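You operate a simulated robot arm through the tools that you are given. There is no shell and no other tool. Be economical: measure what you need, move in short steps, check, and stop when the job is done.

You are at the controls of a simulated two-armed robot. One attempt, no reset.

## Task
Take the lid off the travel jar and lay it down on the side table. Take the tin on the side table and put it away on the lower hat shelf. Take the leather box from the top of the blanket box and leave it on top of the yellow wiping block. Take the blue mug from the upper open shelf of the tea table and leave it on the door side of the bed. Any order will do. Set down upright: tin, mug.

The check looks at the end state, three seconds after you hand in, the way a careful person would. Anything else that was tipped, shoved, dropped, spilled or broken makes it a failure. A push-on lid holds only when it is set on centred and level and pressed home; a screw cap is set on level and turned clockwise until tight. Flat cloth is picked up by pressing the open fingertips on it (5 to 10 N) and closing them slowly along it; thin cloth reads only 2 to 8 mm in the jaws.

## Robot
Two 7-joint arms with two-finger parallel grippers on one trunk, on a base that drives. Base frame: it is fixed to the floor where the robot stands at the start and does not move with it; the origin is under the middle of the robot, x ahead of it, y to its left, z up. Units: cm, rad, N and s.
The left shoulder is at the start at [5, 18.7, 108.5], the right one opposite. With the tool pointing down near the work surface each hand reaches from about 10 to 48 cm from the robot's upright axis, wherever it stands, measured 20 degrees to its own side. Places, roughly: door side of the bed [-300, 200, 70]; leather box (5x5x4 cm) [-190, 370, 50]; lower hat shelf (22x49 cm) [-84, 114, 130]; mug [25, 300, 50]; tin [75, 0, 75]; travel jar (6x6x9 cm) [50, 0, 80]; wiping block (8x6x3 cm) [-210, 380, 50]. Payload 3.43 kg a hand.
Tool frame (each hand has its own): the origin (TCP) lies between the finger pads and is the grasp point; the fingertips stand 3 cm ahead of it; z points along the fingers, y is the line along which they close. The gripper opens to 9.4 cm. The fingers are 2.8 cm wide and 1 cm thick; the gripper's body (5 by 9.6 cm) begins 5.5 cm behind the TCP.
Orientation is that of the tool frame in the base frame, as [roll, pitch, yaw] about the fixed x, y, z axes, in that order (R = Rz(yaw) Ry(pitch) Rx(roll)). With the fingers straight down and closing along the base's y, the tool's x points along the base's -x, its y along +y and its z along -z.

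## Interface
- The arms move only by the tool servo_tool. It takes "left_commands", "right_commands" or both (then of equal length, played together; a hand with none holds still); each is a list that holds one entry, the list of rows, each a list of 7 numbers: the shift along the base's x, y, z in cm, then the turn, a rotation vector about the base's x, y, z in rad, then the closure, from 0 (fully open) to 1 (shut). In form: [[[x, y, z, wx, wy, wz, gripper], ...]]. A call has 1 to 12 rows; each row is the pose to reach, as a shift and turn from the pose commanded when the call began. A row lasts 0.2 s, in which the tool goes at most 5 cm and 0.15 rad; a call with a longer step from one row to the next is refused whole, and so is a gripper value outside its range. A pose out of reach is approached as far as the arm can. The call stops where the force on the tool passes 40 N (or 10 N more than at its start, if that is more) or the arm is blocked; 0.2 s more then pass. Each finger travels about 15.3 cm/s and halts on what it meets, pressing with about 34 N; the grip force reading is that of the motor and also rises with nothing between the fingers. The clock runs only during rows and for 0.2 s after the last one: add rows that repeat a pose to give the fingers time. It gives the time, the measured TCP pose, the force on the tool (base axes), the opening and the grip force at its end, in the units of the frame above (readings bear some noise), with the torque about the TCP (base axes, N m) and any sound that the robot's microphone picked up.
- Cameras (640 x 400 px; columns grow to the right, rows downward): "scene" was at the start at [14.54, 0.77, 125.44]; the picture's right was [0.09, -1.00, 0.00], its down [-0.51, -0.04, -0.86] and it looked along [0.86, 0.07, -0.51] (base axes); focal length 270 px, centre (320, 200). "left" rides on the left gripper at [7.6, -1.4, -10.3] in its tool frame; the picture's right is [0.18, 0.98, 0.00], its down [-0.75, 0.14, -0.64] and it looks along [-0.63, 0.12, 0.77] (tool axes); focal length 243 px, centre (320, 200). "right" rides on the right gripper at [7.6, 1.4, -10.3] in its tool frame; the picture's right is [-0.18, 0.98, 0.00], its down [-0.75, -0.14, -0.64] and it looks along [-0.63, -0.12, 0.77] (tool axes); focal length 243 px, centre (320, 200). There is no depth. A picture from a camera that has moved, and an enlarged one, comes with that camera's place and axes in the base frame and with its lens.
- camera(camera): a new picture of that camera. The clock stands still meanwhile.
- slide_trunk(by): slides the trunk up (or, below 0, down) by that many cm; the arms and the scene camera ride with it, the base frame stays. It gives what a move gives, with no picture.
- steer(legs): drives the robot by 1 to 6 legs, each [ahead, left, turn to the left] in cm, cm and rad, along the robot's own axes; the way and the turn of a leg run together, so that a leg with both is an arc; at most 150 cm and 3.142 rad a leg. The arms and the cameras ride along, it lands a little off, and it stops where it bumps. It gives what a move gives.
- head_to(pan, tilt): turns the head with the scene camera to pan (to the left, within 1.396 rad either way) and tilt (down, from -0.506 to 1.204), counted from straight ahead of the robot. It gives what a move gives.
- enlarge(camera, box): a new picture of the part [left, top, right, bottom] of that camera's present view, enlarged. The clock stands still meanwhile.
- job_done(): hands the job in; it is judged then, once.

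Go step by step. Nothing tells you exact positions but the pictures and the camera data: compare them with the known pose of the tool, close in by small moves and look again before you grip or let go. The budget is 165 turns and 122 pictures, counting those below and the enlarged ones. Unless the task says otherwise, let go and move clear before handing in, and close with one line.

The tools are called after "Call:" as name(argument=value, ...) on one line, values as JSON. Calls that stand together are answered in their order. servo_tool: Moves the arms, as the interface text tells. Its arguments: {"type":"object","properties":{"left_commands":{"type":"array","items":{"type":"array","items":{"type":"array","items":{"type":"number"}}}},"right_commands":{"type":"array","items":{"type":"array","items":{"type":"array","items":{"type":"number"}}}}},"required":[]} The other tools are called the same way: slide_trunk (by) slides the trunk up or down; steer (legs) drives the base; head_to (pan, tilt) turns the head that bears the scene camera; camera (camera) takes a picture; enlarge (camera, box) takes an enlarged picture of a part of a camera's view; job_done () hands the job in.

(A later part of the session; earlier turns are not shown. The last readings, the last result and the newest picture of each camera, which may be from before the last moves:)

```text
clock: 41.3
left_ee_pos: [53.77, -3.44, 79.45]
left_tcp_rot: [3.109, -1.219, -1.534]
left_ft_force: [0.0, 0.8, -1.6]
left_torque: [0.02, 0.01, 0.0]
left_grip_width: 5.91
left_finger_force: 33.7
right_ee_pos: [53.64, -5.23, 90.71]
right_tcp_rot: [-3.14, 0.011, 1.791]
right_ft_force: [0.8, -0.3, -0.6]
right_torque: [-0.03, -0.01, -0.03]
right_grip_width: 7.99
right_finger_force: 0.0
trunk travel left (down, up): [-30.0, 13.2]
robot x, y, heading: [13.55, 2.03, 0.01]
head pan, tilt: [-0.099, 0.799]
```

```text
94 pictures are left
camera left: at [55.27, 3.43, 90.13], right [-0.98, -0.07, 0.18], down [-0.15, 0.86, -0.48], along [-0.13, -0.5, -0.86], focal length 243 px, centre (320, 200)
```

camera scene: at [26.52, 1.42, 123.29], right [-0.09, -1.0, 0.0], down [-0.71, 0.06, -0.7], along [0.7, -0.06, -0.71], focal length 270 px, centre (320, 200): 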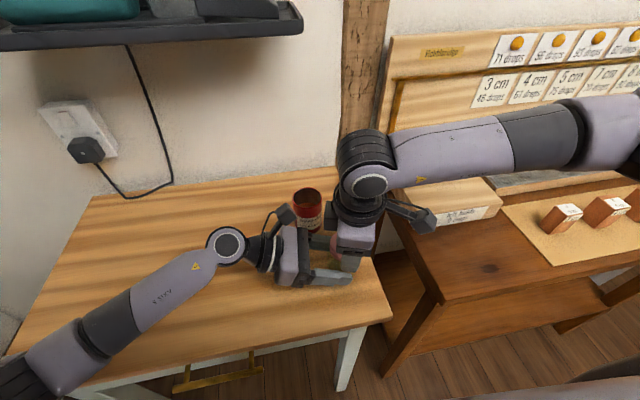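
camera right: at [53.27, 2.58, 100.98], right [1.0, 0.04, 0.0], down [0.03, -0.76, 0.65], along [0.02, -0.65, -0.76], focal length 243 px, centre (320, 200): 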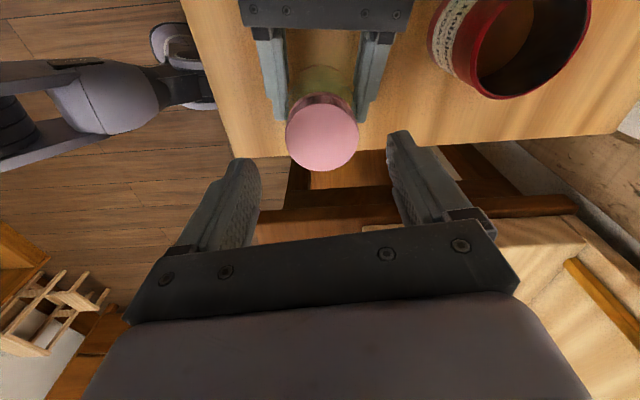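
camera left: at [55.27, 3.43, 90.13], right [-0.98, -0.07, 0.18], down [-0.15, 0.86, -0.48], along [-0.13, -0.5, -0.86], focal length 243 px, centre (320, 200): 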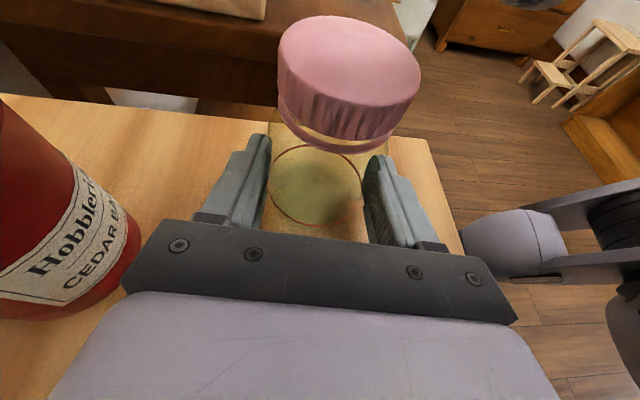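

Call:
servo_tool(right_commands=[[[0, 0.2, -2, 0, 0, 0, 0.15], [0, 0.2, -3.5, 0, 0, 0, 0.15], [0, 0.2, -4.2, 0, 0, 0, 0.15], [0, 0.2, -4.2, 0, 0, 0, 0.3], [0, 0.2, -4.2, 0, 0, 0, 0.4], [0, 0.2, -4.2, 0, 0, 0, 0.5], [0, 0.2, -4.2, 0, 0, 0, 0.6], [0, 0.2, -4.2, 0, 0, 0, 0.6]]])

Call:
servo_tool(right_commands=[[[0, 0, 0.01, 0, 0, 0.12, 0.6], [0, 0, 0.03, 0, 0, 0.24, 0.6], [0, 0, 0.04, 0, 0, 0.36, 0.6], [0, 0, 0.05, 0, 0, 0.48, 0.6], [0, 0, 0.06, 0, 0, 0.6, 0.6], [0, 0, 0.08, 0, 0, 0.72, 0.6], [-0.1, 0, 0.09, 0, 0, 0.84, 0.6], [-0.1, 0, 0.1, 0, 0, 0.96, 0.6], [-0.1, 0, 0.12, 0, 0, 1.08, 0.6], [-0.1, 0, 0.14, 0, 0, 1.2, 0.6], [-0.1, 0, 0.14, 0, 0, 1.2, 0.6]]])

Call:
servo_tool(right_commands=[[[0, 0, 0.01, 0, 0, 0.12, 0.6], [0, 0, 0.03, 0, 0, 0.24, 0.6], [0, 0, 0.04, 0, 0, 0.36, 0.6], [0, -0.1, 0.05, 0, 0, 0.48, 0.6], [0, -0.1, 0.06, 0, 0, 0.6, 0.6], [0, -0.1, 0.08, 0, 0, 0.72, 0.6], [0, -0.1, 0.09, 0, 0, 0.84, 0.6], [0, -0.1, 0.1, 0, 0, 0.96, 0.6], [0, -0.1, 0.12, 0, 0, 1.08, 0.6], [0, -0.1, 0.12, 0, 0, 1.08, 0.6]]])

Call:
camera(camera="left")

```text
clock: 43.1
left_ee_pos: [53.66, -3.52, 79.55]
left_tcp_rot: [3.111, -1.218, -1.535]
left_ft_force: [-0.3, -0.5, -1.1]
left_torque: [0.08, -0.1, -0.01]
left_grip_width: 5.85
left_finger_force: 34.2
right_ee_pos: [53.68, -4.93, 86.63]
right_tcp_rot: [-3.14, 0.013, 1.795]
right_ft_force: [1.4, 0.1, -0.4]
right_torque: [-0.02, 0.03, -0.01]
right_grip_width: 4.86
right_finger_force: 33.8
trunk travel left (down, up): [-30.0, 13.2]
robot x, y, heading: [13.31, 1.98, 0.01]
head pan, tilt: [-0.099, 0.799]
```

```text
clock: 45.5
left_ee_pos: [53.74, -3.42, 79.49]
left_tcp_rot: [3.108, -1.219, -1.535]
left_ft_force: [-0.5, 1.4, -1.4]
left_torque: [0.01, -0.08, 0.02]
left_grip_width: 5.88
left_finger_force: 34.1
right_ee_pos: [53.44, -5.06, 86.64]
right_tcp_rot: [-3.139, 0.011, 2.995]
right_ft_force: [1.2, -1.3, -0.2]
right_torque: [-0.01, -0.02, 0.03]
right_grip_width: 4.88
right_finger_force: 33.7
trunk travel left (down, up): [-30.0, 13.2]
robot x, y, heading: [13.34, 2.04, 0.008]
head pan, tilt: [-0.099, 0.799]
```

```text
clock: 47.7
left_ee_pos: [53.77, -3.52, 79.47]
left_tcp_rot: [3.107, -1.218, -1.538]
left_ft_force: [-3.6, 3.4, -1.1]
left_torque: [-0.14, -0.26, -0.04]
left_grip_width: 5.88
left_finger_force: 33.7
right_ee_pos: [53.51, -5.38, 86.85]
right_tcp_rot: [-3.139, 0.011, -2.208]
right_ft_force: [3.8, -2.8, 0.1]
right_torque: [-0.05, -0.08, -0.05]
right_grip_width: 4.89
right_finger_force: 34.0
trunk travel left (down, up): [-30.0, 13.2]
robot x, y, heading: [13.23, 1.87, 0.011]
head pan, tilt: [-0.099, 0.799]
```

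```text
93 pictures are left
camera left: at [55.24, 3.42, 90.12], right [-0.98, -0.07, 0.18], down [-0.15, 0.86, -0.48], along [-0.13, -0.5, -0.86], focal length 243 px, centre (320, 200)
```

left: 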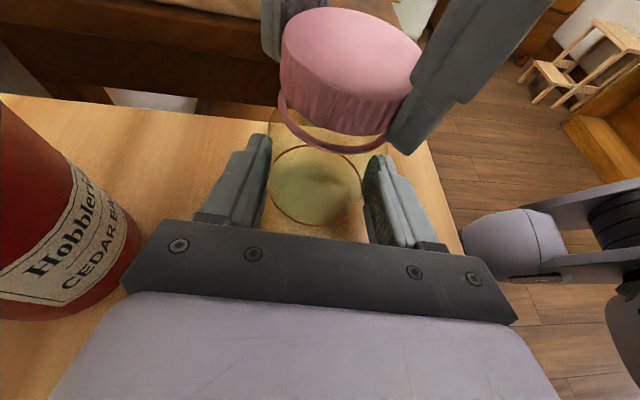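

The forces are nearly nil, so the lid is probably free. I'll lift.

Call:
servo_tool(right_commands=[[[0, 0, 0.2, 0, 0, 0, 0.6], [0, 0, 0.5, 0, 0, 0, 0.6], [0, 0, 0.9, 0, 0, 0, 0.6], [0, 0, 1.5, 0, 0, 0, 0.6], [0, 0, 1.5, 0, 0, 0, 0.6]]])

Call:
camera(camera="left")

```text
clock: 48.9
left_ee_pos: [53.78, -3.49, 79.56]
left_tcp_rot: [3.109, -1.219, -1.534]
left_ft_force: [-0.3, -0.3, -1.1]
left_torque: [0.01, 0.02, -0.01]
left_grip_width: 5.88
left_finger_force: 33.7
right_ee_pos: [53.36, -4.95, 88.42]
right_tcp_rot: [3.141, 0.013, -2.208]
right_ft_force: [0.1, -0.1, -0.2]
right_torque: [0.02, -0.01, -0.03]
right_grip_width: 4.87
right_finger_force: 34.3
trunk travel left (down, up): [-30.0, 13.2]
robot x, y, heading: [13.2, 2.18, 0.011]
head pan, tilt: [-0.099, 0.799]
```

```text
92 pictures are left
camera left: at [55.3, 3.45, 90.11], right [-0.98, -0.07, 0.18], down [-0.15, 0.86, -0.48], along [-0.13, -0.5, -0.86], focal length 243 px, centre (320, 200)
```

left: 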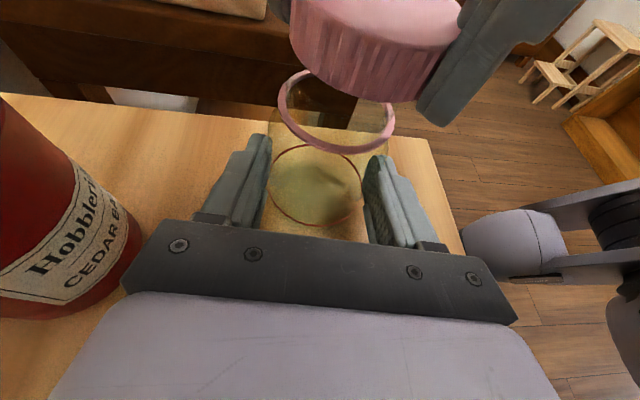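

The lid is off, with a tamper ring left on the neck. I'll raise it away, then set the jar down and release it with the left hand.

Call:
servo_tool(right_commands=[[[0, 0, 2, 0, 0, -0.1, 0.6], [0, -1, 5, 0, 0, -0.2, 0.6], [-2, -3, 8, 0, 0, -0.3, 0.6], [-4, -5, 8, 0, 0, -0.4, 0.6], [-5, -5, 8, 0, 0, -0.5, 0.6], [-6, -5, 8, 0, 0, -0.6, 0.6], [-6, -5, 8, 0, 0, -0.7, 0.6], [-6, -5, 8, 0, 0, -0.8, 0.6], [-6, -5, 8, 0, 0, -0.9, 0.6], [-6, -5, 8, 0, 0, -0.93, 0.6]]])

Call:
servo_tool(left_commands=[[[0, 0, -0.1, 0, 0, 0, 0.6], [0, 0, -0.2, 0, 0, 0, 0.6], [0, 0, -0.3, 0, 0, 0, 0.6], [0, 0, -0.3, 0, 0, 0, 0.6]]])

Call:
camera(camera="scene")

Call:
camera(camera="left")

```text
clock: 51.1
left_ee_pos: [53.7, -3.41, 79.5]
left_tcp_rot: [3.107, -1.219, -1.534]
left_ft_force: [0.0, 0.3, -1.0]
left_torque: [0.06, -0.02, -0.01]
left_grip_width: 5.86
left_finger_force: 34.0
right_ee_pos: [47.47, -10.12, 96.43]
right_tcp_rot: [-3.139, 0.012, 3.14]
right_ft_force: [0.3, -1.2, -0.4]
right_torque: [0.0, 0.02, 0.0]
right_grip_width: 4.86
right_finger_force: 34.6
trunk travel left (down, up): [-30.0, 13.2]
robot x, y, heading: [13.16, 2.0, 0.006]
head pan, tilt: [-0.099, 0.799]
```

```text
clock: 52.1
left_ee_pos: [53.82, -3.5, 79.28]
left_tcp_rot: [3.113, -1.22, -1.537]
left_ft_force: [-0.9, 0.7, 1.7]
left_torque: [0.07, 0.0, -0.01]
left_grip_width: 5.87
left_finger_force: 33.9
right_ee_pos: [47.53, -10.06, 96.44]
right_tcp_rot: [-3.14, 0.012, -3.14]
right_ft_force: [-0.1, -0.5, -0.2]
right_torque: [0.02, 0.02, 0.01]
right_grip_width: 4.86
right_finger_force: 34.1
trunk travel left (down, up): [-30.0, 13.2]
robot x, y, heading: [13.07, 1.99, 0.011]
head pan, tilt: [-0.099, 0.799]
```

```text
91 pictures are left
camera scene: at [26.82, 1.33, 123.17], right [-0.09, -1.0, 0.0], down [-0.71, 0.06, -0.7], along [0.69, -0.06, -0.72], focal length 270 px, centre (320, 200)
```

scene: 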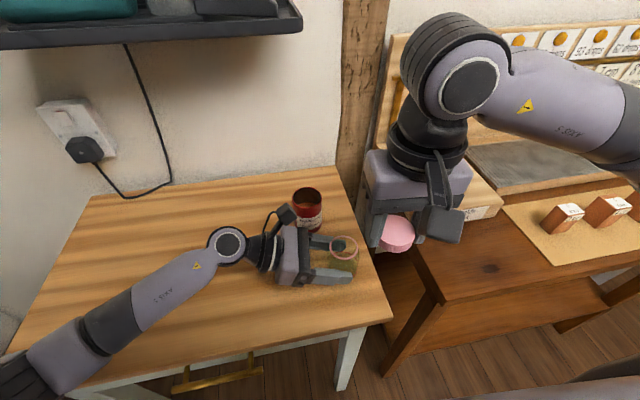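

```text
90 pictures are left
camera left: at [55.37, 3.39, 89.89], right [-0.98, -0.07, 0.18], down [-0.15, 0.86, -0.49], along [-0.12, -0.5, -0.85], focal length 243 px, centre (320, 200)
```

left: 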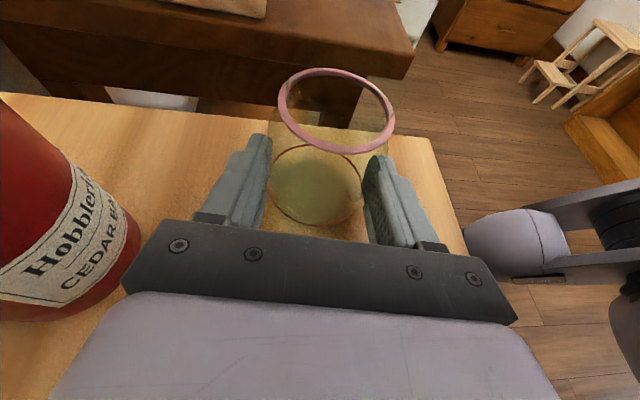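

The jar is in contact with the table. I'll open the left hand and back it out.

Call:
servo_tool(left_commands=[[[0, 0, 0, 0, 0, 0, 0.45], [0, 0, 0, 0, 0, 0, 0.38], [0, 0, 0, 0, 0, 0, 0.3], [0, 0, 0, 0, 0, 0, 0.15], [0, 0, 0, 0, 0, 0, 0], [0, 0, 0, 0, 0, 0, 0], [0, 2, 0, 0, 0, 0, 0], [0, 5, 0.5, 0, 0, 0, 0], [0, 9, 1, 0, 0, 0, 0], [0, 13, 2, 0, 0, 0, 0], [-2, 15, 4, 0, 0, 0, 0]]])

Call:
camera(camera="scene")

Call:
camera(camera="right")

```text
clock: 54.5
left_ee_pos: [52.15, 11.36, 83.22]
left_tcp_rot: [3.111, -1.221, -1.537]
left_ft_force: [-0.3, 0.7, 0.2]
left_torque: [0.0, 0.02, 0.0]
left_grip_width: 9.38
left_finger_force: 0.0
right_ee_pos: [47.52, -10.21, 96.38]
right_tcp_rot: [-3.14, 0.012, -3.14]
right_ft_force: [-0.1, -0.3, 0.0]
right_torque: [0.0, 0.01, -0.01]
right_grip_width: 4.87
right_finger_force: 34.1
trunk travel left (down, up): [-30.0, 13.2]
robot x, y, heading: [13.42, 2.14, 0.009]
head pan, tilt: [-0.099, 0.799]
```

```text
89 pictures are left
camera scene: at [26.83, 1.33, 123.17], right [-0.09, -1.0, 0.0], down [-0.71, 0.06, -0.7], along [0.69, -0.06, -0.72], focal length 270 px, centre (320, 200)
```

scene: 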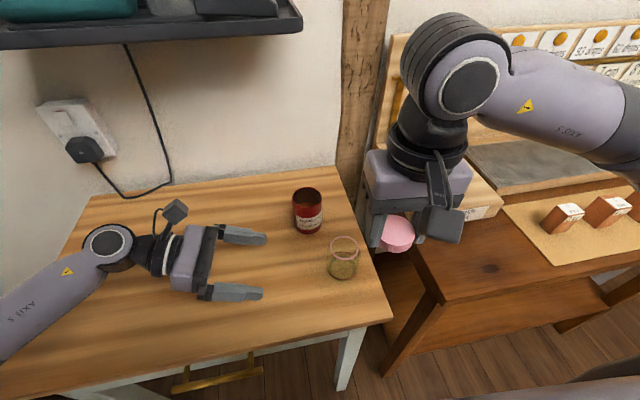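

```text
88 pictures are left
camera right: at [39.65, -8.74, 106.63], right [0.18, 0.98, 0.0], down [0.75, -0.14, 0.65], along [0.64, -0.12, -0.76], focal length 243 px, centre (320, 200)
```

right: 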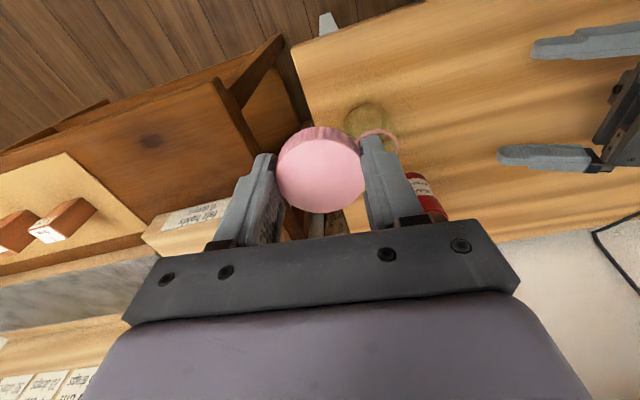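

The jar stands upright and open. I'll set the lid down in front of it at about [46.5, -2].

Call:
servo_tool(right_commands=[[[-0.5, 4, 0, 0, 0, 0, 0.6], [-1, 8.2, 0, 0, 0, 0, 0.6], [-1, 8.2, -4, 0, 0, 0, 0.6], [-1, 8.2, -8, 0, 0, 0, 0.6], [-1, 8.2, -12, 0, 0, 0, 0.6], [-1, 8.2, -15, 0, 0, 0, 0.6], [-1, 8.2, -16.2, 0, 0, 0, 0.6], [-1, 8.2, -16.8, 0, 0, 0, 0.6], [-1, 8.2, -16.8, 0, 0, 0, 0.6]]])

Call:
camera(camera="right")

Call:
camera(camera="left")

```text
clock: 56.5
left_ee_pos: [52.1, 11.37, 83.14]
left_tcp_rot: [3.11, -1.218, -1.537]
left_ft_force: [0.3, -0.2, 0.0]
left_torque: [-0.03, -0.02, 0.01]
left_grip_width: 9.4
left_finger_force: 0.0
right_ee_pos: [46.58, -2.13, 79.42]
right_tcp_rot: [-3.14, 0.013, -3.14]
right_ft_force: [0.4, 0.3, -0.8]
right_torque: [0.02, 0.02, -0.03]
right_grip_width: 4.88
right_finger_force: 33.9
trunk travel left (down, up): [-30.0, 13.2]
robot x, y, heading: [13.05, 1.75, 0.013]
head pan, tilt: [-0.099, 0.799]
```

```text
87 pictures are left
camera right: at [38.66, -0.6, 89.66], right [0.18, 0.98, 0.0], down [0.75, -0.14, 0.65], along [0.64, -0.12, -0.76], focal length 243 px, centre (320, 200)
```

right: 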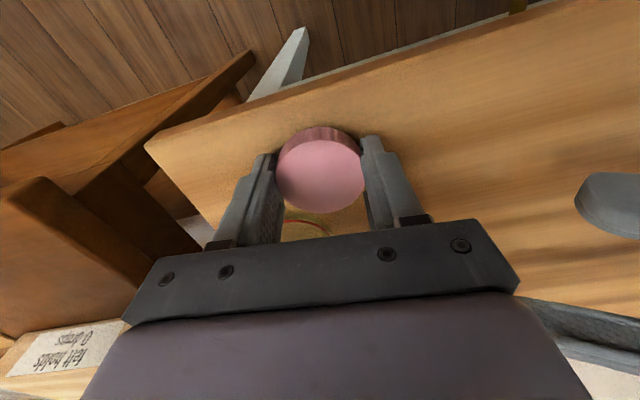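

```text
86 pictures are left
camera left: at [53.75, 18.31, 93.77], right [-0.98, -0.07, 0.18], down [-0.15, 0.86, -0.48], along [-0.13, -0.5, -0.86], focal length 243 px, centre (320, 200)
```

left: 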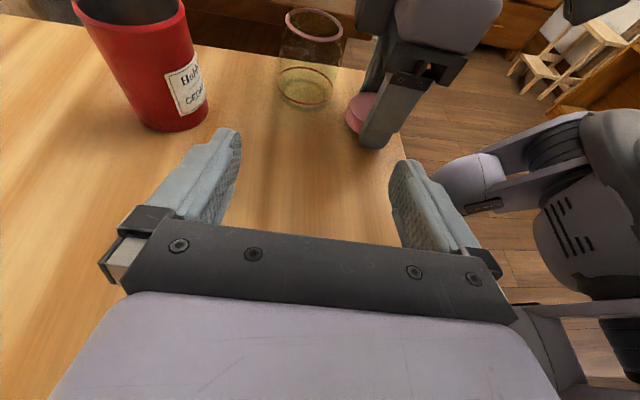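

Call:
servo_tool(right_commands=[[[0, 0, -0.15, 0, 0, 0, 0.6], [0, 0, -0.3, 0, 0, 0, 0.6], [0, 0, -0.4, 0, 0, 0, 0.6], [0, 0, -0.4, 0, 0, 0, 0.6]]])

Call:
servo_tool(right_commands=[[[0, 0, -0.15, 0, 0, 0, 0.6], [0, 0, -0.3, 0, 0, 0, 0.6], [0, 0, -0.3, 0, 0, 0, 0.6]]])

```text
clock: 57.5
left_ee_pos: [52.14, 11.42, 83.12]
left_tcp_rot: [3.111, -1.218, -1.537]
left_ft_force: [0.6, -0.7, -0.9]
left_torque: [0.02, -0.01, 0.02]
left_grip_width: 9.4
left_finger_force: 0.0
right_ee_pos: [46.47, -1.96, 79.12]
right_tcp_rot: [-3.138, 0.012, -3.138]
right_ft_force: [0.4, -0.6, -0.3]
right_torque: [-0.02, 0.01, 0.01]
right_grip_width: 4.87
right_finger_force: 34.1
trunk travel left (down, up): [-30.0, 13.2]
robot x, y, heading: [13.09, 1.85, 0.009]
head pan, tilt: [-0.099, 0.799]
```

```text
clock: 58.3
left_ee_pos: [52.2, 11.33, 83.24]
left_tcp_rot: [3.113, -1.219, -1.538]
left_ft_force: [-1.1, -0.1, 0.1]
left_torque: [0.01, -0.01, 0.01]
left_grip_width: 9.42
left_finger_force: 0.0
right_ee_pos: [46.6, -1.96, 78.96]
right_tcp_rot: [-3.141, 0.015, -3.139]
right_ft_force: [0.0, -2.2, 15.1]
right_torque: [-0.03, 0.11, 0.13]
right_grip_width: 4.85
right_finger_force: 34.2
trunk travel left (down, up): [-30.0, 13.2]
robot x, y, heading: [13.15, 1.82, 0.005]
head pan, tilt: [-0.099, 0.799]
```

Contact. I'll ease off, open and lift straight up.

Call:
servo_tool(right_commands=[[[0, 0, 0.12, 0, 0, 0, 0.6], [0, 0, 0.12, 0, 0, 0, 0.45], [0, 0, 0.12, 0, 0, 0, 0.35], [0, 0, 0.12, 0, 0, 0, 0.25], [0, 0, 0.12, 0, 0, 0, 0.15], [0, 0, 1, 0, 0, 0, 0.15], [0, 0, 4, 0, 0, 0, 0.15], [0, -2, 8, 0, 0, 0, 0.1], [0, -4, 12, 0, 0, 0, 0], [0, -6, 16, 0, 0, 0, 0], [0, -8, 18, 0, 0, 0, 0]]])

Call:
camera(camera="scene")

```text
clock: 60.7
left_ee_pos: [52.31, 11.31, 83.16]
left_tcp_rot: [3.111, -1.219, -1.537]
left_ft_force: [0.7, -0.8, 0.1]
left_torque: [-0.03, -0.01, 0.0]
left_grip_width: 9.4
left_finger_force: 0.0
right_ee_pos: [46.61, -10.42, 96.8]
right_tcp_rot: [-3.139, 0.011, -3.14]
right_ft_force: [-0.6, -0.2, -0.4]
right_torque: [-0.01, 0.01, 0.0]
right_grip_width: 9.42
right_finger_force: 0.0
trunk travel left (down, up): [-30.0, 13.2]
robot x, y, heading: [12.98, 1.88, 0.008]
head pan, tilt: [-0.099, 0.799]
```

```text
85 pictures are left
camera scene: at [26.83, 1.31, 123.17], right [-0.09, -1.0, 0.0], down [-0.71, 0.06, -0.7], along [0.69, -0.06, -0.72], focal length 270 px, centre (320, 200)
```

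scene: 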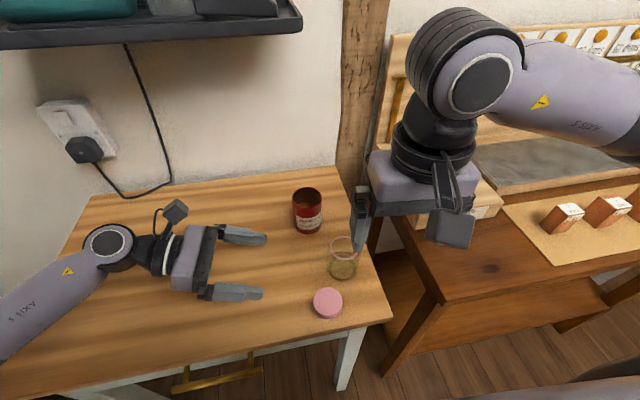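

The lid lies on the side table. Next I'll swing the left hand, nearly level, toward the tin at about [65, 0.6].

Call:
servo_tool(left_commands=[[[1.5, 1, 0, -0.05, 0, 0, 0], [3, 1.5, 0, -0.1, 0, 0, 0], [5, 1.5, 0, -0.17, 0, 0, 0], [7, 1.5, -1, -0.17, 0, 0, 0], [9, 1.5, -1.5, -0.17, 0, 0, 0], [11, 1.5, -2, -0.17, 0, 0, 0], [12.7, 1.5, -2.3, -0.17, 0, 0, 0], [12.7, 1.5, -2.3, -0.17, 0, 0, 0]]])

Call:
camera(camera="scene")

Call:
camera(camera="left")

```text
clock: 62.5
left_ee_pos: [64.57, 12.89, 80.78]
left_tcp_rot: [3.079, -1.389, -1.507]
left_ft_force: [-0.4, -0.3, 0.0]
left_torque: [-0.02, 0.01, -0.01]
left_grip_width: 9.4
left_finger_force: 0.1
right_ee_pos: [46.77, -10.35, 96.79]
right_tcp_rot: [-3.14, 0.013, -3.14]
right_ft_force: [-0.3, -0.6, -0.2]
right_torque: [0.01, -0.02, -0.02]
right_grip_width: 9.4
right_finger_force: 0.1
trunk travel left (down, up): [-30.0, 13.2]
robot x, y, heading: [13.04, 2.66, 0.007]
head pan, tilt: [-0.099, 0.799]
```

```text
84 pictures are left
camera scene: at [26.84, 1.33, 123.17], right [-0.09, -1.0, 0.0], down [-0.71, 0.06, -0.7], along [0.69, -0.06, -0.72], focal length 270 px, centre (320, 200)
```

scene: 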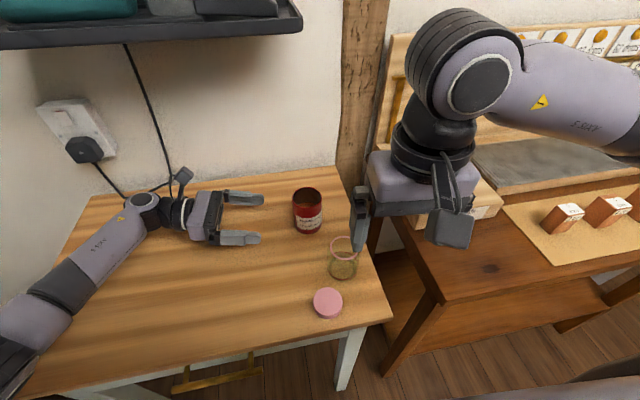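

```text
83 pictures are left
camera left: at [66.08, 21.5, 90.08], right [-0.98, -0.03, 0.19], down [-0.15, 0.77, -0.62], along [-0.13, -0.64, -0.76], focal length 243 px, centre (320, 200)
```

left: 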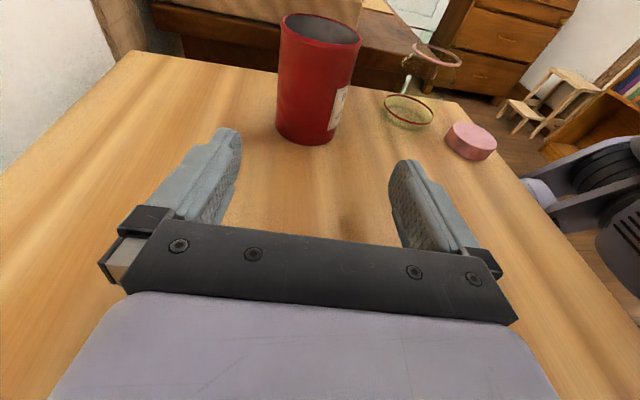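

Tin axis is about [65.5, 0.1], top 84.2. I'll advance around it, then close gradually.

Call:
servo_tool(left_commands=[[[0.5, -3, 0, 0, 0, 0, 0], [0.8, -5, 0, 0, 0, 0, 0], [0.8, -7.5, 0, 0, 0, 0, 0], [0.8, -10, 0, 0, 0, 0, 0], [0.8, -12, 0, 0, 0, 0, 0], [0.8, -12.2, 0, 0, 0, 0, 0], [0.8, -12.2, 0, 0, 0, 0, 0]]])

Call:
camera(camera="left")

```text
clock: 64.1
left_ee_pos: [65.21, 0.75, 81.15]
left_tcp_rot: [3.078, -1.389, -1.503]
left_ft_force: [-0.1, 0.8, 0.1]
left_torque: [0.01, -0.01, 0.01]
left_grip_width: 9.4
left_finger_force: 0.1
right_ee_pos: [46.82, -10.3, 96.71]
right_tcp_rot: [-3.14, 0.012, -3.139]
right_ft_force: [0.0, 0.2, 0.2]
right_torque: [0.0, 0.01, 0.0]
right_grip_width: 9.43
right_finger_force: 0.0
trunk travel left (down, up): [-30.0, 13.2]
robot x, y, heading: [13.49, 1.87, 0.012]
head pan, tilt: [-0.099, 0.799]
```

```text
82 pictures are left
camera left: at [66.77, 9.39, 90.36], right [-0.98, -0.04, 0.19], down [-0.15, 0.77, -0.62], along [-0.13, -0.64, -0.76], focal length 243 px, centre (320, 200)
```

left: 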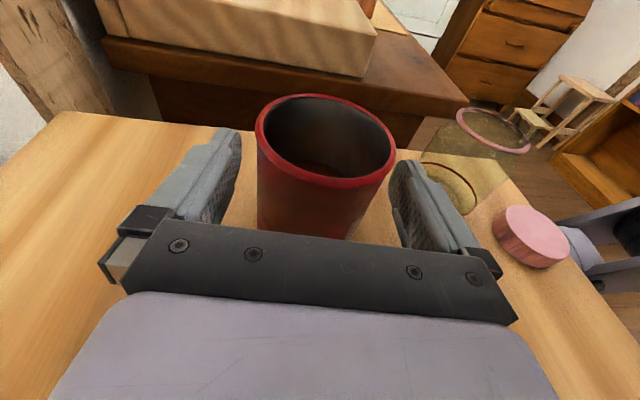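

Call:
servo_tool(left_commands=[[[0, 0, 0, 0, 0, 0, 0.15], [0, 0, 0, 0, 0, 0, 0.22], [0, 0, 0, 0, 0, 0, 0.28], [0, 0, 0, 0, 0, 0, 0.33], [0, 0, 0, 0, 0, 0, 0.38], [0, 0, 0, 0, 0, 0, 0.44], [0, 0, 0, 0, 0, 0, 0.5], [0, 0, 0, 0, 0, 0, 0.6], [0, 0, 0, 0, 0, 0, 0.6]]])

Call:
servo_tool(left_commands=[[[0, 0, 0.5, 0, 0, 0, 0.6], [0, 0, 1.5, 0, 0, 0, 0.6], [0, 0, 3, 0, 0, 0, 0.6], [0, 0, 3, 0, 0, 0, 0.6]]])

Call:
camera(camera="left")

Call:
camera(camera="scene")

```text
clock: 66.1
left_ee_pos: [65.1, 0.86, 81.08]
left_tcp_rot: [3.079, -1.388, -1.504]
left_ft_force: [-0.5, 0.2, 1.3]
left_torque: [-0.01, -0.07, 0.04]
left_grip_width: 6.25
left_finger_force: 34.0
right_ee_pos: [46.8, -10.37, 96.87]
right_tcp_rot: [-3.14, 0.015, -3.14]
right_ft_force: [0.0, 0.3, 0.2]
right_torque: [-0.02, -0.02, 0.0]
right_grip_width: 9.4
right_finger_force: 0.1
trunk travel left (down, up): [-30.0, 13.2]
robot x, y, heading: [13.29, 1.83, 0.011]
head pan, tilt: [-0.099, 0.799]
```

```text
clock: 67.1
left_ee_pos: [65.37, 0.8, 83.99]
left_tcp_rot: [3.077, -1.388, -1.503]
left_ft_force: [-0.2, -0.4, -0.5]
left_torque: [-0.02, -0.01, 0.0]
left_grip_width: 6.2
left_finger_force: 34.1
right_ee_pos: [46.76, -10.27, 96.76]
right_tcp_rot: [-3.14, 0.013, -3.14]
right_ft_force: [0.6, 0.5, 0.3]
right_torque: [0.0, 0.0, -0.01]
right_grip_width: 9.39
right_finger_force: 0.1
trunk travel left (down, up): [-30.0, 13.2]
robot x, y, heading: [13.45, 1.95, 0.006]
head pan, tilt: [-0.099, 0.799]
```

```text
81 pictures are left
camera left: at [66.93, 9.4, 93.3], right [-0.98, -0.04, 0.19], down [-0.15, 0.77, -0.62], along [-0.13, -0.64, -0.76], focal length 243 px, centre (320, 200)
```

left: 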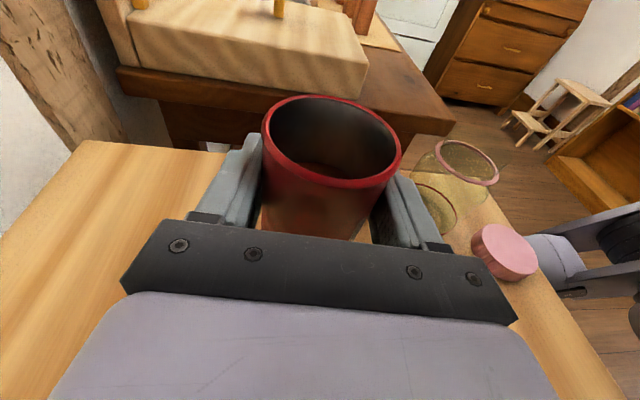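

```text
80 pictures are left
camera scene: at [26.85, 1.32, 123.16], right [-0.09, -1.0, 0.0], down [-0.71, 0.06, -0.7], along [0.69, -0.06, -0.72], focal length 270 px, centre (320, 200)
```

scene: 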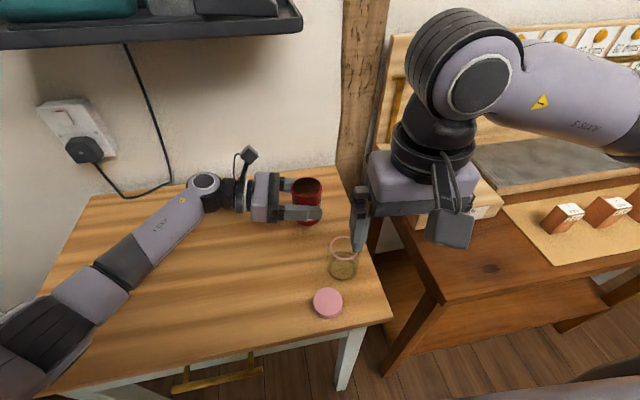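

The tin is gripped. I'll bring both hands in close, back off from the table and turn to look toward the hat shelf.

Call:
servo_tool(left_commands=[[[0, 2, 2, 0, 0, 0, 0.6], [-3, 4, 5, 0, 0, 0, 0.6], [-7, 5, 8, 0, 0, 0, 0.6], [-11, 5, 10, 0, 0, 0, 0.6], [-15, 5, 12, 0, 0, 0, 0.6], [-19, 5, 13, 0, 0, 0, 0.6], [-22, 5, 14, 0, 0, 0, 0.6], [-25, 5, 15, 0, 0, 0, 0.6], [-25, 5, 15, 0, 0, 0, 0.6]]], right_commands=[[[0, -1, 1, 0, 0, 0, 0], [-1, -2, 2, 0, 0, 0, 0], [-3, -3, 4, 0, 0, 0, 0], [-6, -4, 6, 0, 0, 0, 0], [-9, -5, 8, 0, 0, 0, 0], [-12, -6, 8, 0, 0, 0, 0], [-14, -6, 8, 0, 0, 0, 0], [-16, -6, 8, 0, 0, 0, 0], [-16, -6, 8, 0, 0, 0, 0]]])

Call:
steer(legs=[[-25, 0, 0], [0, 0, 1.2]])

Call:
head_to(pan=1.1, tilt=0.25)

Call:
camera(camera="scene")

```text
refused: row 3 steps farther than a row can; nothing moved
```

```text
clock: 71.5
left_ee_pos: [13.65, 46.24, 84.54]
left_tcp_rot: [3.138, -1.392, -0.482]
left_ft_force: [-0.4, -1.2, -1.3]
left_torque: [0.02, 0.02, -0.01]
left_grip_width: 6.24
left_finger_force: 34.1
right_ee_pos: [14.45, 25.68, 96.84]
right_tcp_rot: [-3.141, 0.012, -2.039]
right_ft_force: [0.2, 0.6, -0.2]
right_torque: [0.01, 0.01, 0.0]
right_grip_width: 9.4
right_finger_force: 0.2
trunk travel left (down, up): [-30.0, 13.2]
robot x, y, heading: [-11.47, 1.47, 1.112]
head pan, tilt: [-0.099, 0.799]
stopped in leg 2: the robot was blocked; the commanded pose is now the measured one
```

```text
clock: 72.9
left_ee_pos: [13.52, 46.62, 84.34]
left_tcp_rot: [3.12, -1.393, -0.462]
left_ft_force: [0.2, 0.1, -1.7]
left_torque: [0.02, -0.01, 0.02]
left_grip_width: 6.23
left_finger_force: 34.0
right_ee_pos: [14.63, 25.81, 96.84]
right_tcp_rot: [3.141, 0.014, -2.039]
right_ft_force: [-0.3, -0.2, 0.0]
right_torque: [0.01, 0.01, 0.0]
right_grip_width: 9.42
right_finger_force: 0.1
trunk travel left (down, up): [-30.0, 13.2]
robot x, y, heading: [-11.31, 1.65, 1.116]
head pan, tilt: [1.1, 0.25]
```

```text
79 pictures are left
camera scene: at [-14.88, 14.02, 128.09], right [0.8, 0.6, 0.0], down [0.15, -0.2, -0.97], along [-0.58, 0.78, -0.25], focal length 270 px, centre (320, 200)
```

scene: 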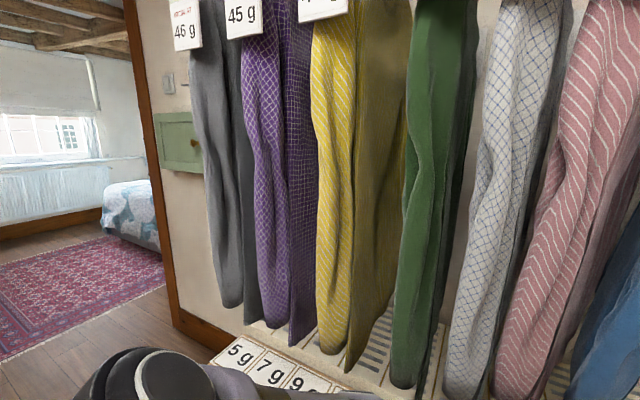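

The arm call was refused, yet the drive ran anyway, and the turn was blocked. I'll inspect the table and my surroundings before anything else.

Call:
head_to(pan=-0.9, tilt=0.7)

Call:
camera(camera="scene")

Call:
head_to(pan=0.3, tilt=0.7)

Call:
camera(camera="scene")

Call:
camera(camera="left")

```text
clock: 74.8
left_ee_pos: [13.56, 46.57, 84.35]
left_tcp_rot: [3.125, -1.393, -0.468]
left_ft_force: [0.2, 0.4, -1.6]
left_torque: [0.01, -0.02, -0.01]
left_grip_width: 6.22
left_finger_force: 33.9
right_ee_pos: [14.54, 25.73, 96.87]
right_tcp_rot: [-3.14, 0.013, -2.039]
right_ft_force: [0.4, 0.1, -0.8]
right_torque: [-0.01, -0.01, 0.04]
right_grip_width: 9.36
right_finger_force: 0.1
trunk travel left (down, up): [-30.0, 13.2]
robot x, y, heading: [-11.64, 1.29, 1.108]
head pan, tilt: [-0.901, 0.7]
```

```text
78 pictures are left
camera scene: at [-0.98, 8.38, 124.01], right [0.21, -0.98, 0.0], down [-0.63, -0.13, -0.77], along [0.75, 0.16, -0.64], focal length 270 px, centre (320, 200)
```

scene: 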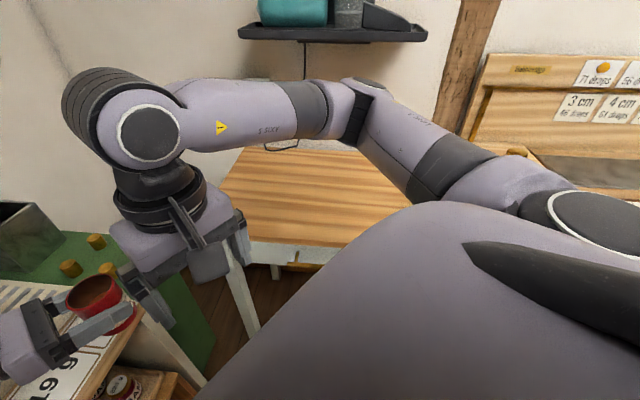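

```text
clock: 76.2
left_ee_pos: [13.44, 46.55, 84.34]
left_tcp_rot: [3.125, -1.39, -0.469]
left_ft_force: [1.0, 0.6, -1.0]
left_torque: [0.01, -0.03, -0.05]
left_grip_width: 6.22
left_finger_force: 33.7
right_ee_pos: [14.56, 25.77, 96.96]
right_tcp_rot: [-3.14, 0.013, -2.038]
right_ft_force: [-0.1, -0.2, -0.3]
right_torque: [-0.01, 0.01, 0.01]
right_grip_width: 9.4
right_finger_force: 0.1
trunk travel left (down, up): [-30.0, 13.2]
robot x, y, heading: [-11.6, 1.53, 1.112]
head pan, tilt: [0.3, 0.7]
```

```text
77 pictures are left
camera scene: at [-7.94, 15.0, 124.01], right [0.99, -0.16, 0.0], down [-0.1, -0.63, -0.77], along [0.12, 0.76, -0.64], focal length 270 px, centre (320, 200)
```

scene: 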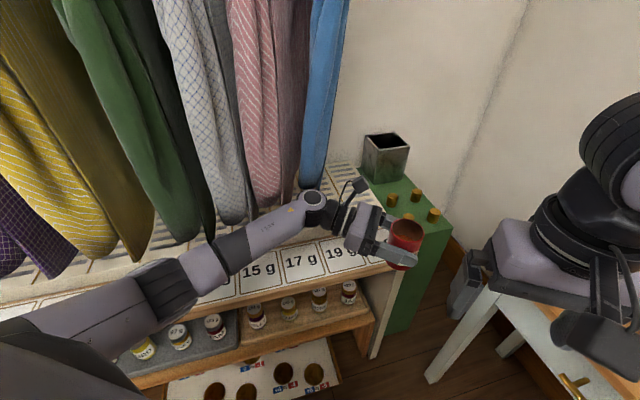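

```text
76 pictures are left
camera left: at [6.45, 51.89, 93.63], right [-0.43, -0.89, 0.18], down [-0.74, 0.23, -0.63], along [0.51, -0.41, -0.76], focal length 243 px, centre (320, 200)
```

left: 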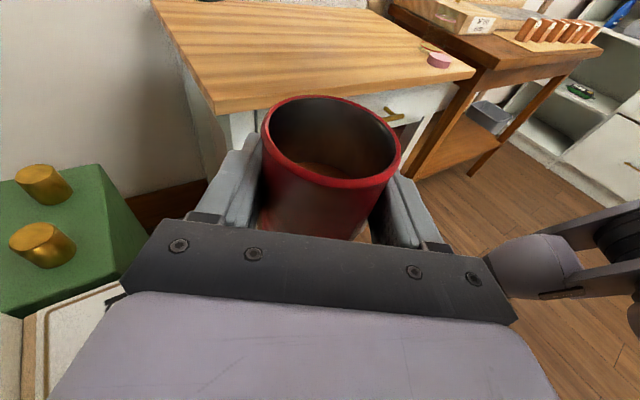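

Call:
enlarge(camera="left", box=[360, 0, 520, 100])

Call:
enlarge(camera="scene", box=[200, 150, 460, 310])

```text
4.00 times, centred on (440, 50) of left
camera zoom: at [6.45, 51.89, 93.63], right [-0.43, -0.89, 0.18], down [-0.74, 0.23, -0.63], along [0.51, -0.41, -0.76], focal length 970 px, centre (-160, 800)
```

zoom: 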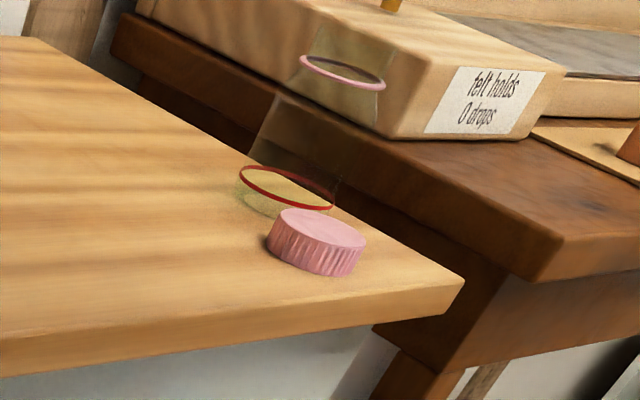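

```text
2.46 times, centred on (330, 230) of scene
camera zoom: at [-7.94, 15.0, 124.01], right [0.99, -0.16, 0.0], down [-0.1, -0.63, -0.77], along [0.12, 0.76, -0.64], focal length 666 px, centre (295, 126)
```

zoom: 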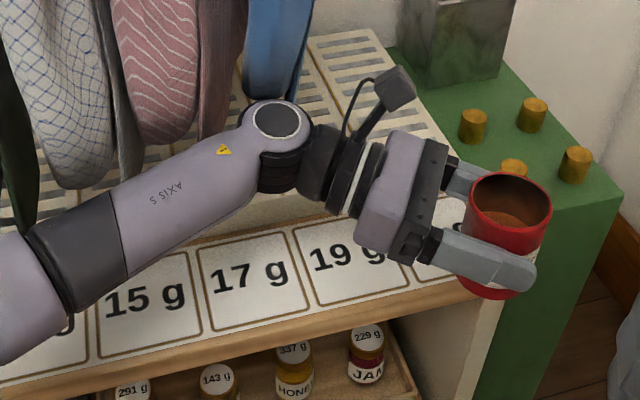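

Jar and lid are undisturbed. The left arm was up against the scarf rack, so I'll turn back right and only then tuck the arms in.

Call:
steer(legs=[[0, 0, -0.45]])

```text
clock: 78.0
left_ee_pos: [30.76, 31.03, 84.12]
left_tcp_rot: [3.117, -1.393, -0.914]
left_ft_force: [0.0, 0.1, -1.2]
left_torque: [-0.01, -0.04, 0.02]
left_grip_width: 6.21
left_finger_force: 34.3
right_ee_pos: [22.68, 11.99, 96.83]
right_tcp_rot: [-3.14, 0.012, -2.492]
right_ft_force: [0.3, 0.1, -0.4]
right_torque: [0.0, 0.01, 0.01]
right_grip_width: 9.39
right_finger_force: 0.1
trunk travel left (down, up): [-30.0, 13.2]
robot x, y, heading: [-11.44, 1.95, 0.664]
head pan, tilt: [0.3, 0.7]
```

Call:
servo_tool(left_commands=[[[-2.4, -1, 1.5, 0, 0, 0, 0.6], [-4.8, -2, 3, 0, 0, 0, 0.6], [-7.2, -3, 4.5, 0, 0, 0, 0.6], [-9.6, -4, 6, 0, 0, 0, 0.6], [-12, -5, 7.5, 0, 0, 0, 0.6], [-14.4, -6, 9, 0, 0, 0, 0.6], [-16.6, -7, 10.5, 0, 0, 0, 0.6], [-18.9, -8.3, 12, 0, 0, 0, 0.6], [-18.9, -8.3, 12, 0, 0, 0, 0.6]]], right_commands=[[[-1.1, -1.6, 1, 0, 0, 0, 0], [-2.2, -3.2, 2, 0, 0, 0, 0], [-3.3, -4.8, 3, 0, 0, 0, 0], [-4.4, -6.4, 4, 0, 0, 0, 0], [-5.5, -8, 5, 0, 0, 0, 0], [-6.6, -9.6, 6, 0, 0, 0, 0], [-7.7, -11.3, 7, 0, 0, 0, 0], [-8.8, -13.1, 8, 0, 0, 0, 0], [-8.8, -13.1, 8, 0, 0, 0, 0]]])

Call:
head_to(pan=1.35, tilt=0.3)

Call:
camera(camera="scene")

```text
clock: 79.2
left_ee_pos: [19.11, 26.34, 91.41]
left_tcp_rot: [3.111, -1.393, -0.907]
left_ft_force: [0.3, 0.3, -1.8]
left_torque: [-0.01, 0.01, -0.06]
left_grip_width: 6.2
left_finger_force: 34.1
right_ee_pos: [17.77, 4.45, 101.62]
right_tcp_rot: [-3.134, 0.022, -2.516]
right_ft_force: [8.1, 2.9, -0.3]
right_torque: [-0.29, 0.91, 0.19]
right_grip_width: 9.4
right_finger_force: 0.0
trunk travel left (down, up): [-30.0, 13.2]
robot x, y, heading: [-11.32, 1.67, 0.659]
head pan, tilt: [0.3, 0.7]
stopped in row 6 (right hand): the force on the tool passed its limit (the readings are from after the stop); the commanded pose is now the measured one
```

```text
clock: 80.5
left_ee_pos: [19.06, 26.35, 91.49]
left_tcp_rot: [3.112, -1.393, -0.909]
left_ft_force: [0.7, 0.2, -1.7]
left_torque: [0.03, 0.01, 0.02]
left_grip_width: 6.19
left_finger_force: 34.2
right_ee_pos: [17.76, 4.56, 101.61]
right_tcp_rot: [-3.133, 0.023, -2.515]
right_ft_force: [18.4, 11.2, 0.5]
right_torque: [-1.16, 1.95, -0.07]
right_grip_width: 9.41
right_finger_force: 0.1
trunk travel left (down, up): [-30.0, 13.2]
robot x, y, heading: [-11.29, 1.74, 0.657]
head pan, tilt: [1.349, 0.3]
```

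```text
73 pictures are left
camera scene: at [-11.13, 13.56, 127.6], right [0.91, 0.42, 0.0], down [0.12, -0.27, -0.96], along [-0.4, 0.87, -0.3], focal length 270 px, centre (320, 200)
```

scene: 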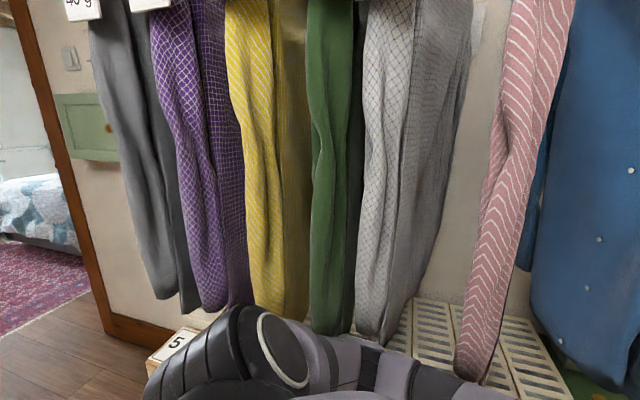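

The right hand pressed on my own torso, so I'll move it forward. Then I'll look up for the hat shelf.

Call:
servo_tool(right_commands=[[[2, 0.5, 0, 0, 0, 0, 0], [4, 1, 0, 0, 0, 0, 0], [5, 1.5, 0, 0, 0, 0, 0], [5, 1.5, 0, 0, 0, 0, 0]]])

Call:
head_to(pan=1.396, tilt=-0.35)

Call:
camera(camera="scene")

```text
clock: 81.5
left_ee_pos: [19.09, 26.26, 91.43]
left_tcp_rot: [3.113, -1.395, -0.912]
left_ft_force: [-1.1, 0.1, -1.1]
left_torque: [0.02, -0.03, 0.0]
left_grip_width: 6.22
left_finger_force: 34.3
right_ee_pos: [22.83, 5.94, 101.56]
right_tcp_rot: [-3.133, 0.023, -2.514]
right_ft_force: [0.7, -0.3, 0.2]
right_torque: [0.01, 0.0, -0.01]
right_grip_width: 9.38
right_finger_force: 0.0
trunk travel left (down, up): [-30.0, 13.2]
robot x, y, heading: [-11.73, 1.53, 0.658]
head pan, tilt: [1.349, 0.3]
```

```text
clock: 82.5
left_ee_pos: [19.06, 26.27, 91.32]
left_tcp_rot: [3.113, -1.396, -0.911]
left_ft_force: [-0.1, -0.5, -1.2]
left_torque: [0.0, 0.02, 0.07]
left_grip_width: 6.19
left_finger_force: 33.7
right_ee_pos: [22.61, 6.0, 101.61]
right_tcp_rot: [-3.134, 0.022, -2.514]
right_ft_force: [-0.3, -0.2, 0.1]
right_torque: [-0.01, 0.02, -0.01]
right_grip_width: 9.43
right_finger_force: 0.0
trunk travel left (down, up): [-30.0, 13.2]
robot x, y, heading: [-11.37, 1.58, 0.655]
head pan, tilt: [1.396, -0.351]
```

```text
72 pictures are left
camera scene: at [-10.72, 11.82, 133.31], right [0.89, 0.46, 0.0], down [-0.16, 0.3, -0.94], along [-0.44, 0.83, 0.34], focal length 270 px, centre (320, 200)
```

scene: 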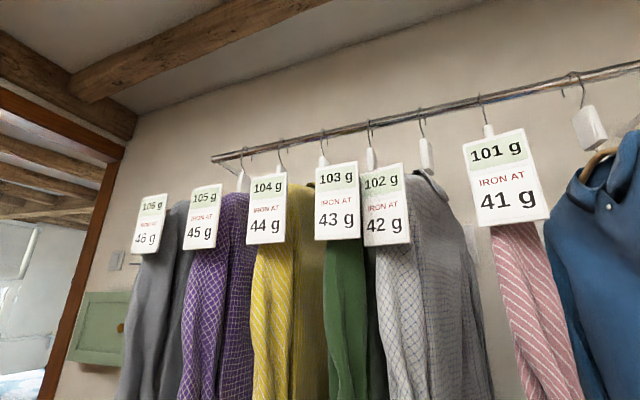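

The rail stands against the wall, so the hat shelf must be on the far side, through the doorway near x<-172. I'll tuck the left hand tighter and higher, then turn to see the route.

Call:
servo_tool(left_commands=[[[-1, -0.8, 2, 0, 0, 0, 0.6], [-2, -1.6, 4, 0, 0, 0, 0.6], [-3, -2.4, 6, 0, 0, 0, 0.6], [-4, -3.2, 8, 0, 0, 0, 0.6], [-5, -4, 10, 0, 0, 0, 0.6], [-6, -4.5, 12, 0, 0, 0, 0.6], [-6, -4.5, 12, 0, 0, 0, 0.6]]])

Call:
steer(legs=[[0, 0, 1.25]])

Call:
head_to(pan=1.0, tilt=0.35)

Call:
camera(camera="scene")

```text
clock: 84.1
left_ee_pos: [12.8, 21.82, 103.39]
left_tcp_rot: [3.112, -1.395, -0.91]
left_ft_force: [-0.2, 0.0, -1.5]
left_torque: [0.0, -0.04, -0.03]
left_grip_width: 6.23
left_finger_force: 34.1
right_ee_pos: [22.73, 6.06, 101.54]
right_tcp_rot: [-3.133, 0.023, -2.513]
right_ft_force: [0.2, -0.3, -0.1]
right_torque: [0.01, 0.03, 0.02]
right_grip_width: 9.38
right_finger_force: 0.0
trunk travel left (down, up): [-30.0, 13.2]
robot x, y, heading: [-11.6, 1.46, 0.656]
head pan, tilt: [1.396, -0.351]
```

```text
clock: 87.7
left_ee_pos: [-23.88, 30.76, 103.27]
left_tcp_rot: [3.115, -1.394, 0.364]
left_ft_force: [0.3, 0.5, -1.7]
left_torque: [0.0, 0.02, -0.01]
left_grip_width: 6.22
left_finger_force: 33.6
right_ee_pos: [-5.74, 35.67, 101.54]
right_tcp_rot: [-3.132, 0.023, -1.242]
right_ft_force: [-0.9, 0.3, -0.3]
right_torque: [0.02, -0.01, -0.01]
right_grip_width: 9.4
right_finger_force: 0.1
trunk travel left (down, up): [-30.0, 13.2]
robot x, y, heading: [-11.49, 1.45, 1.93]
head pan, tilt: [1.396, -0.351]
```

```text
clock: 88.7
left_ee_pos: [-23.89, 30.75, 103.2]
left_tcp_rot: [3.113, -1.393, 0.363]
left_ft_force: [-0.7, 0.2, -1.3]
left_torque: [-0.04, -0.02, 0.0]
left_grip_width: 6.21
left_finger_force: 33.9
right_ee_pos: [-5.76, 35.66, 101.53]
right_tcp_rot: [-3.132, 0.024, -1.241]
right_ft_force: [0.3, -0.3, 0.6]
right_torque: [0.02, -0.01, 0.0]
right_grip_width: 9.4
right_finger_force: 0.0
trunk travel left (down, up): [-30.0, 13.2]
robot x, y, heading: [-11.09, 1.42, 1.93]
head pan, tilt: [1.0, 0.351]
```

```text
71 pictures are left
camera scene: at [-22.99, 8.92, 127.14], right [0.21, 0.98, 0.0], down [0.34, -0.07, -0.94], along [-0.92, 0.2, -0.34], focal length 270 px, centre (320, 200)
```

scene: 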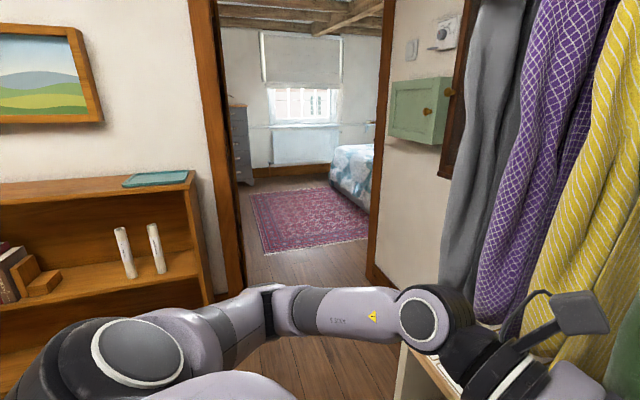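

A doorway to the bedroom lies straight along -x, centred near y≈30 at x≈-185. I'll turn to face it and drive partway.

Call:
steer(legs=[[0, 0, 1.21], [90, 0, 0]])

Call:
head_to(pan=-0.3, tilt=0.3)

Call:
camera(camera="scene")

```text
clock: 96.5
left_ee_pos: [-133.88, 0.71, 103.33]
left_tcp_rot: [3.111, -1.395, 1.567]
left_ft_force: [0.1, 0.4, -1.4]
left_torque: [0.01, 0.0, -0.01]
left_grip_width: 6.17
left_finger_force: 34.3
right_ee_pos: [-132.0, 19.17, 101.56]
right_tcp_rot: [-3.134, 0.023, -0.039]
right_ft_force: [-0.2, -0.2, -0.6]
right_torque: [-0.01, 0.0, -0.02]
right_grip_width: 9.38
right_finger_force: 0.0
trunk travel left (down, up): [-30.0, 13.2]
robot x, y, heading: [-102.24, 1.91, 3.137]
head pan, tilt: [1.0, 0.351]
```

```text
clock: 98.0
left_ee_pos: [-133.9, 0.73, 103.23]
left_tcp_rot: [3.115, -1.393, 1.568]
left_ft_force: [-0.1, 0.9, -0.7]
left_torque: [-0.01, -0.01, -0.01]
left_grip_width: 6.2
left_finger_force: 34.0
right_ee_pos: [-131.97, 19.27, 101.52]
right_tcp_rot: [-3.132, 0.021, -0.036]
right_ft_force: [0.8, 0.7, -0.8]
right_torque: [0.0, -0.02, -0.03]
right_grip_width: 9.41
right_finger_force: 0.0
trunk travel left (down, up): [-30.0, 13.2]
robot x, y, heading: [-102.49, 1.54, 3.136]
head pan, tilt: [-0.3, 0.3]
```

```text
70 pictures are left
camera scene: at [-117.22, 4.52, 127.6], right [0.3, 0.95, 0.0], down [0.28, -0.09, -0.96], along [-0.91, 0.29, -0.3], focal length 270 px, centre (320, 200)
```

scene: 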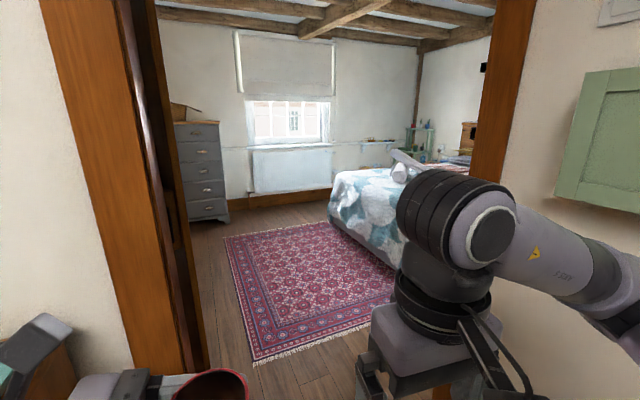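

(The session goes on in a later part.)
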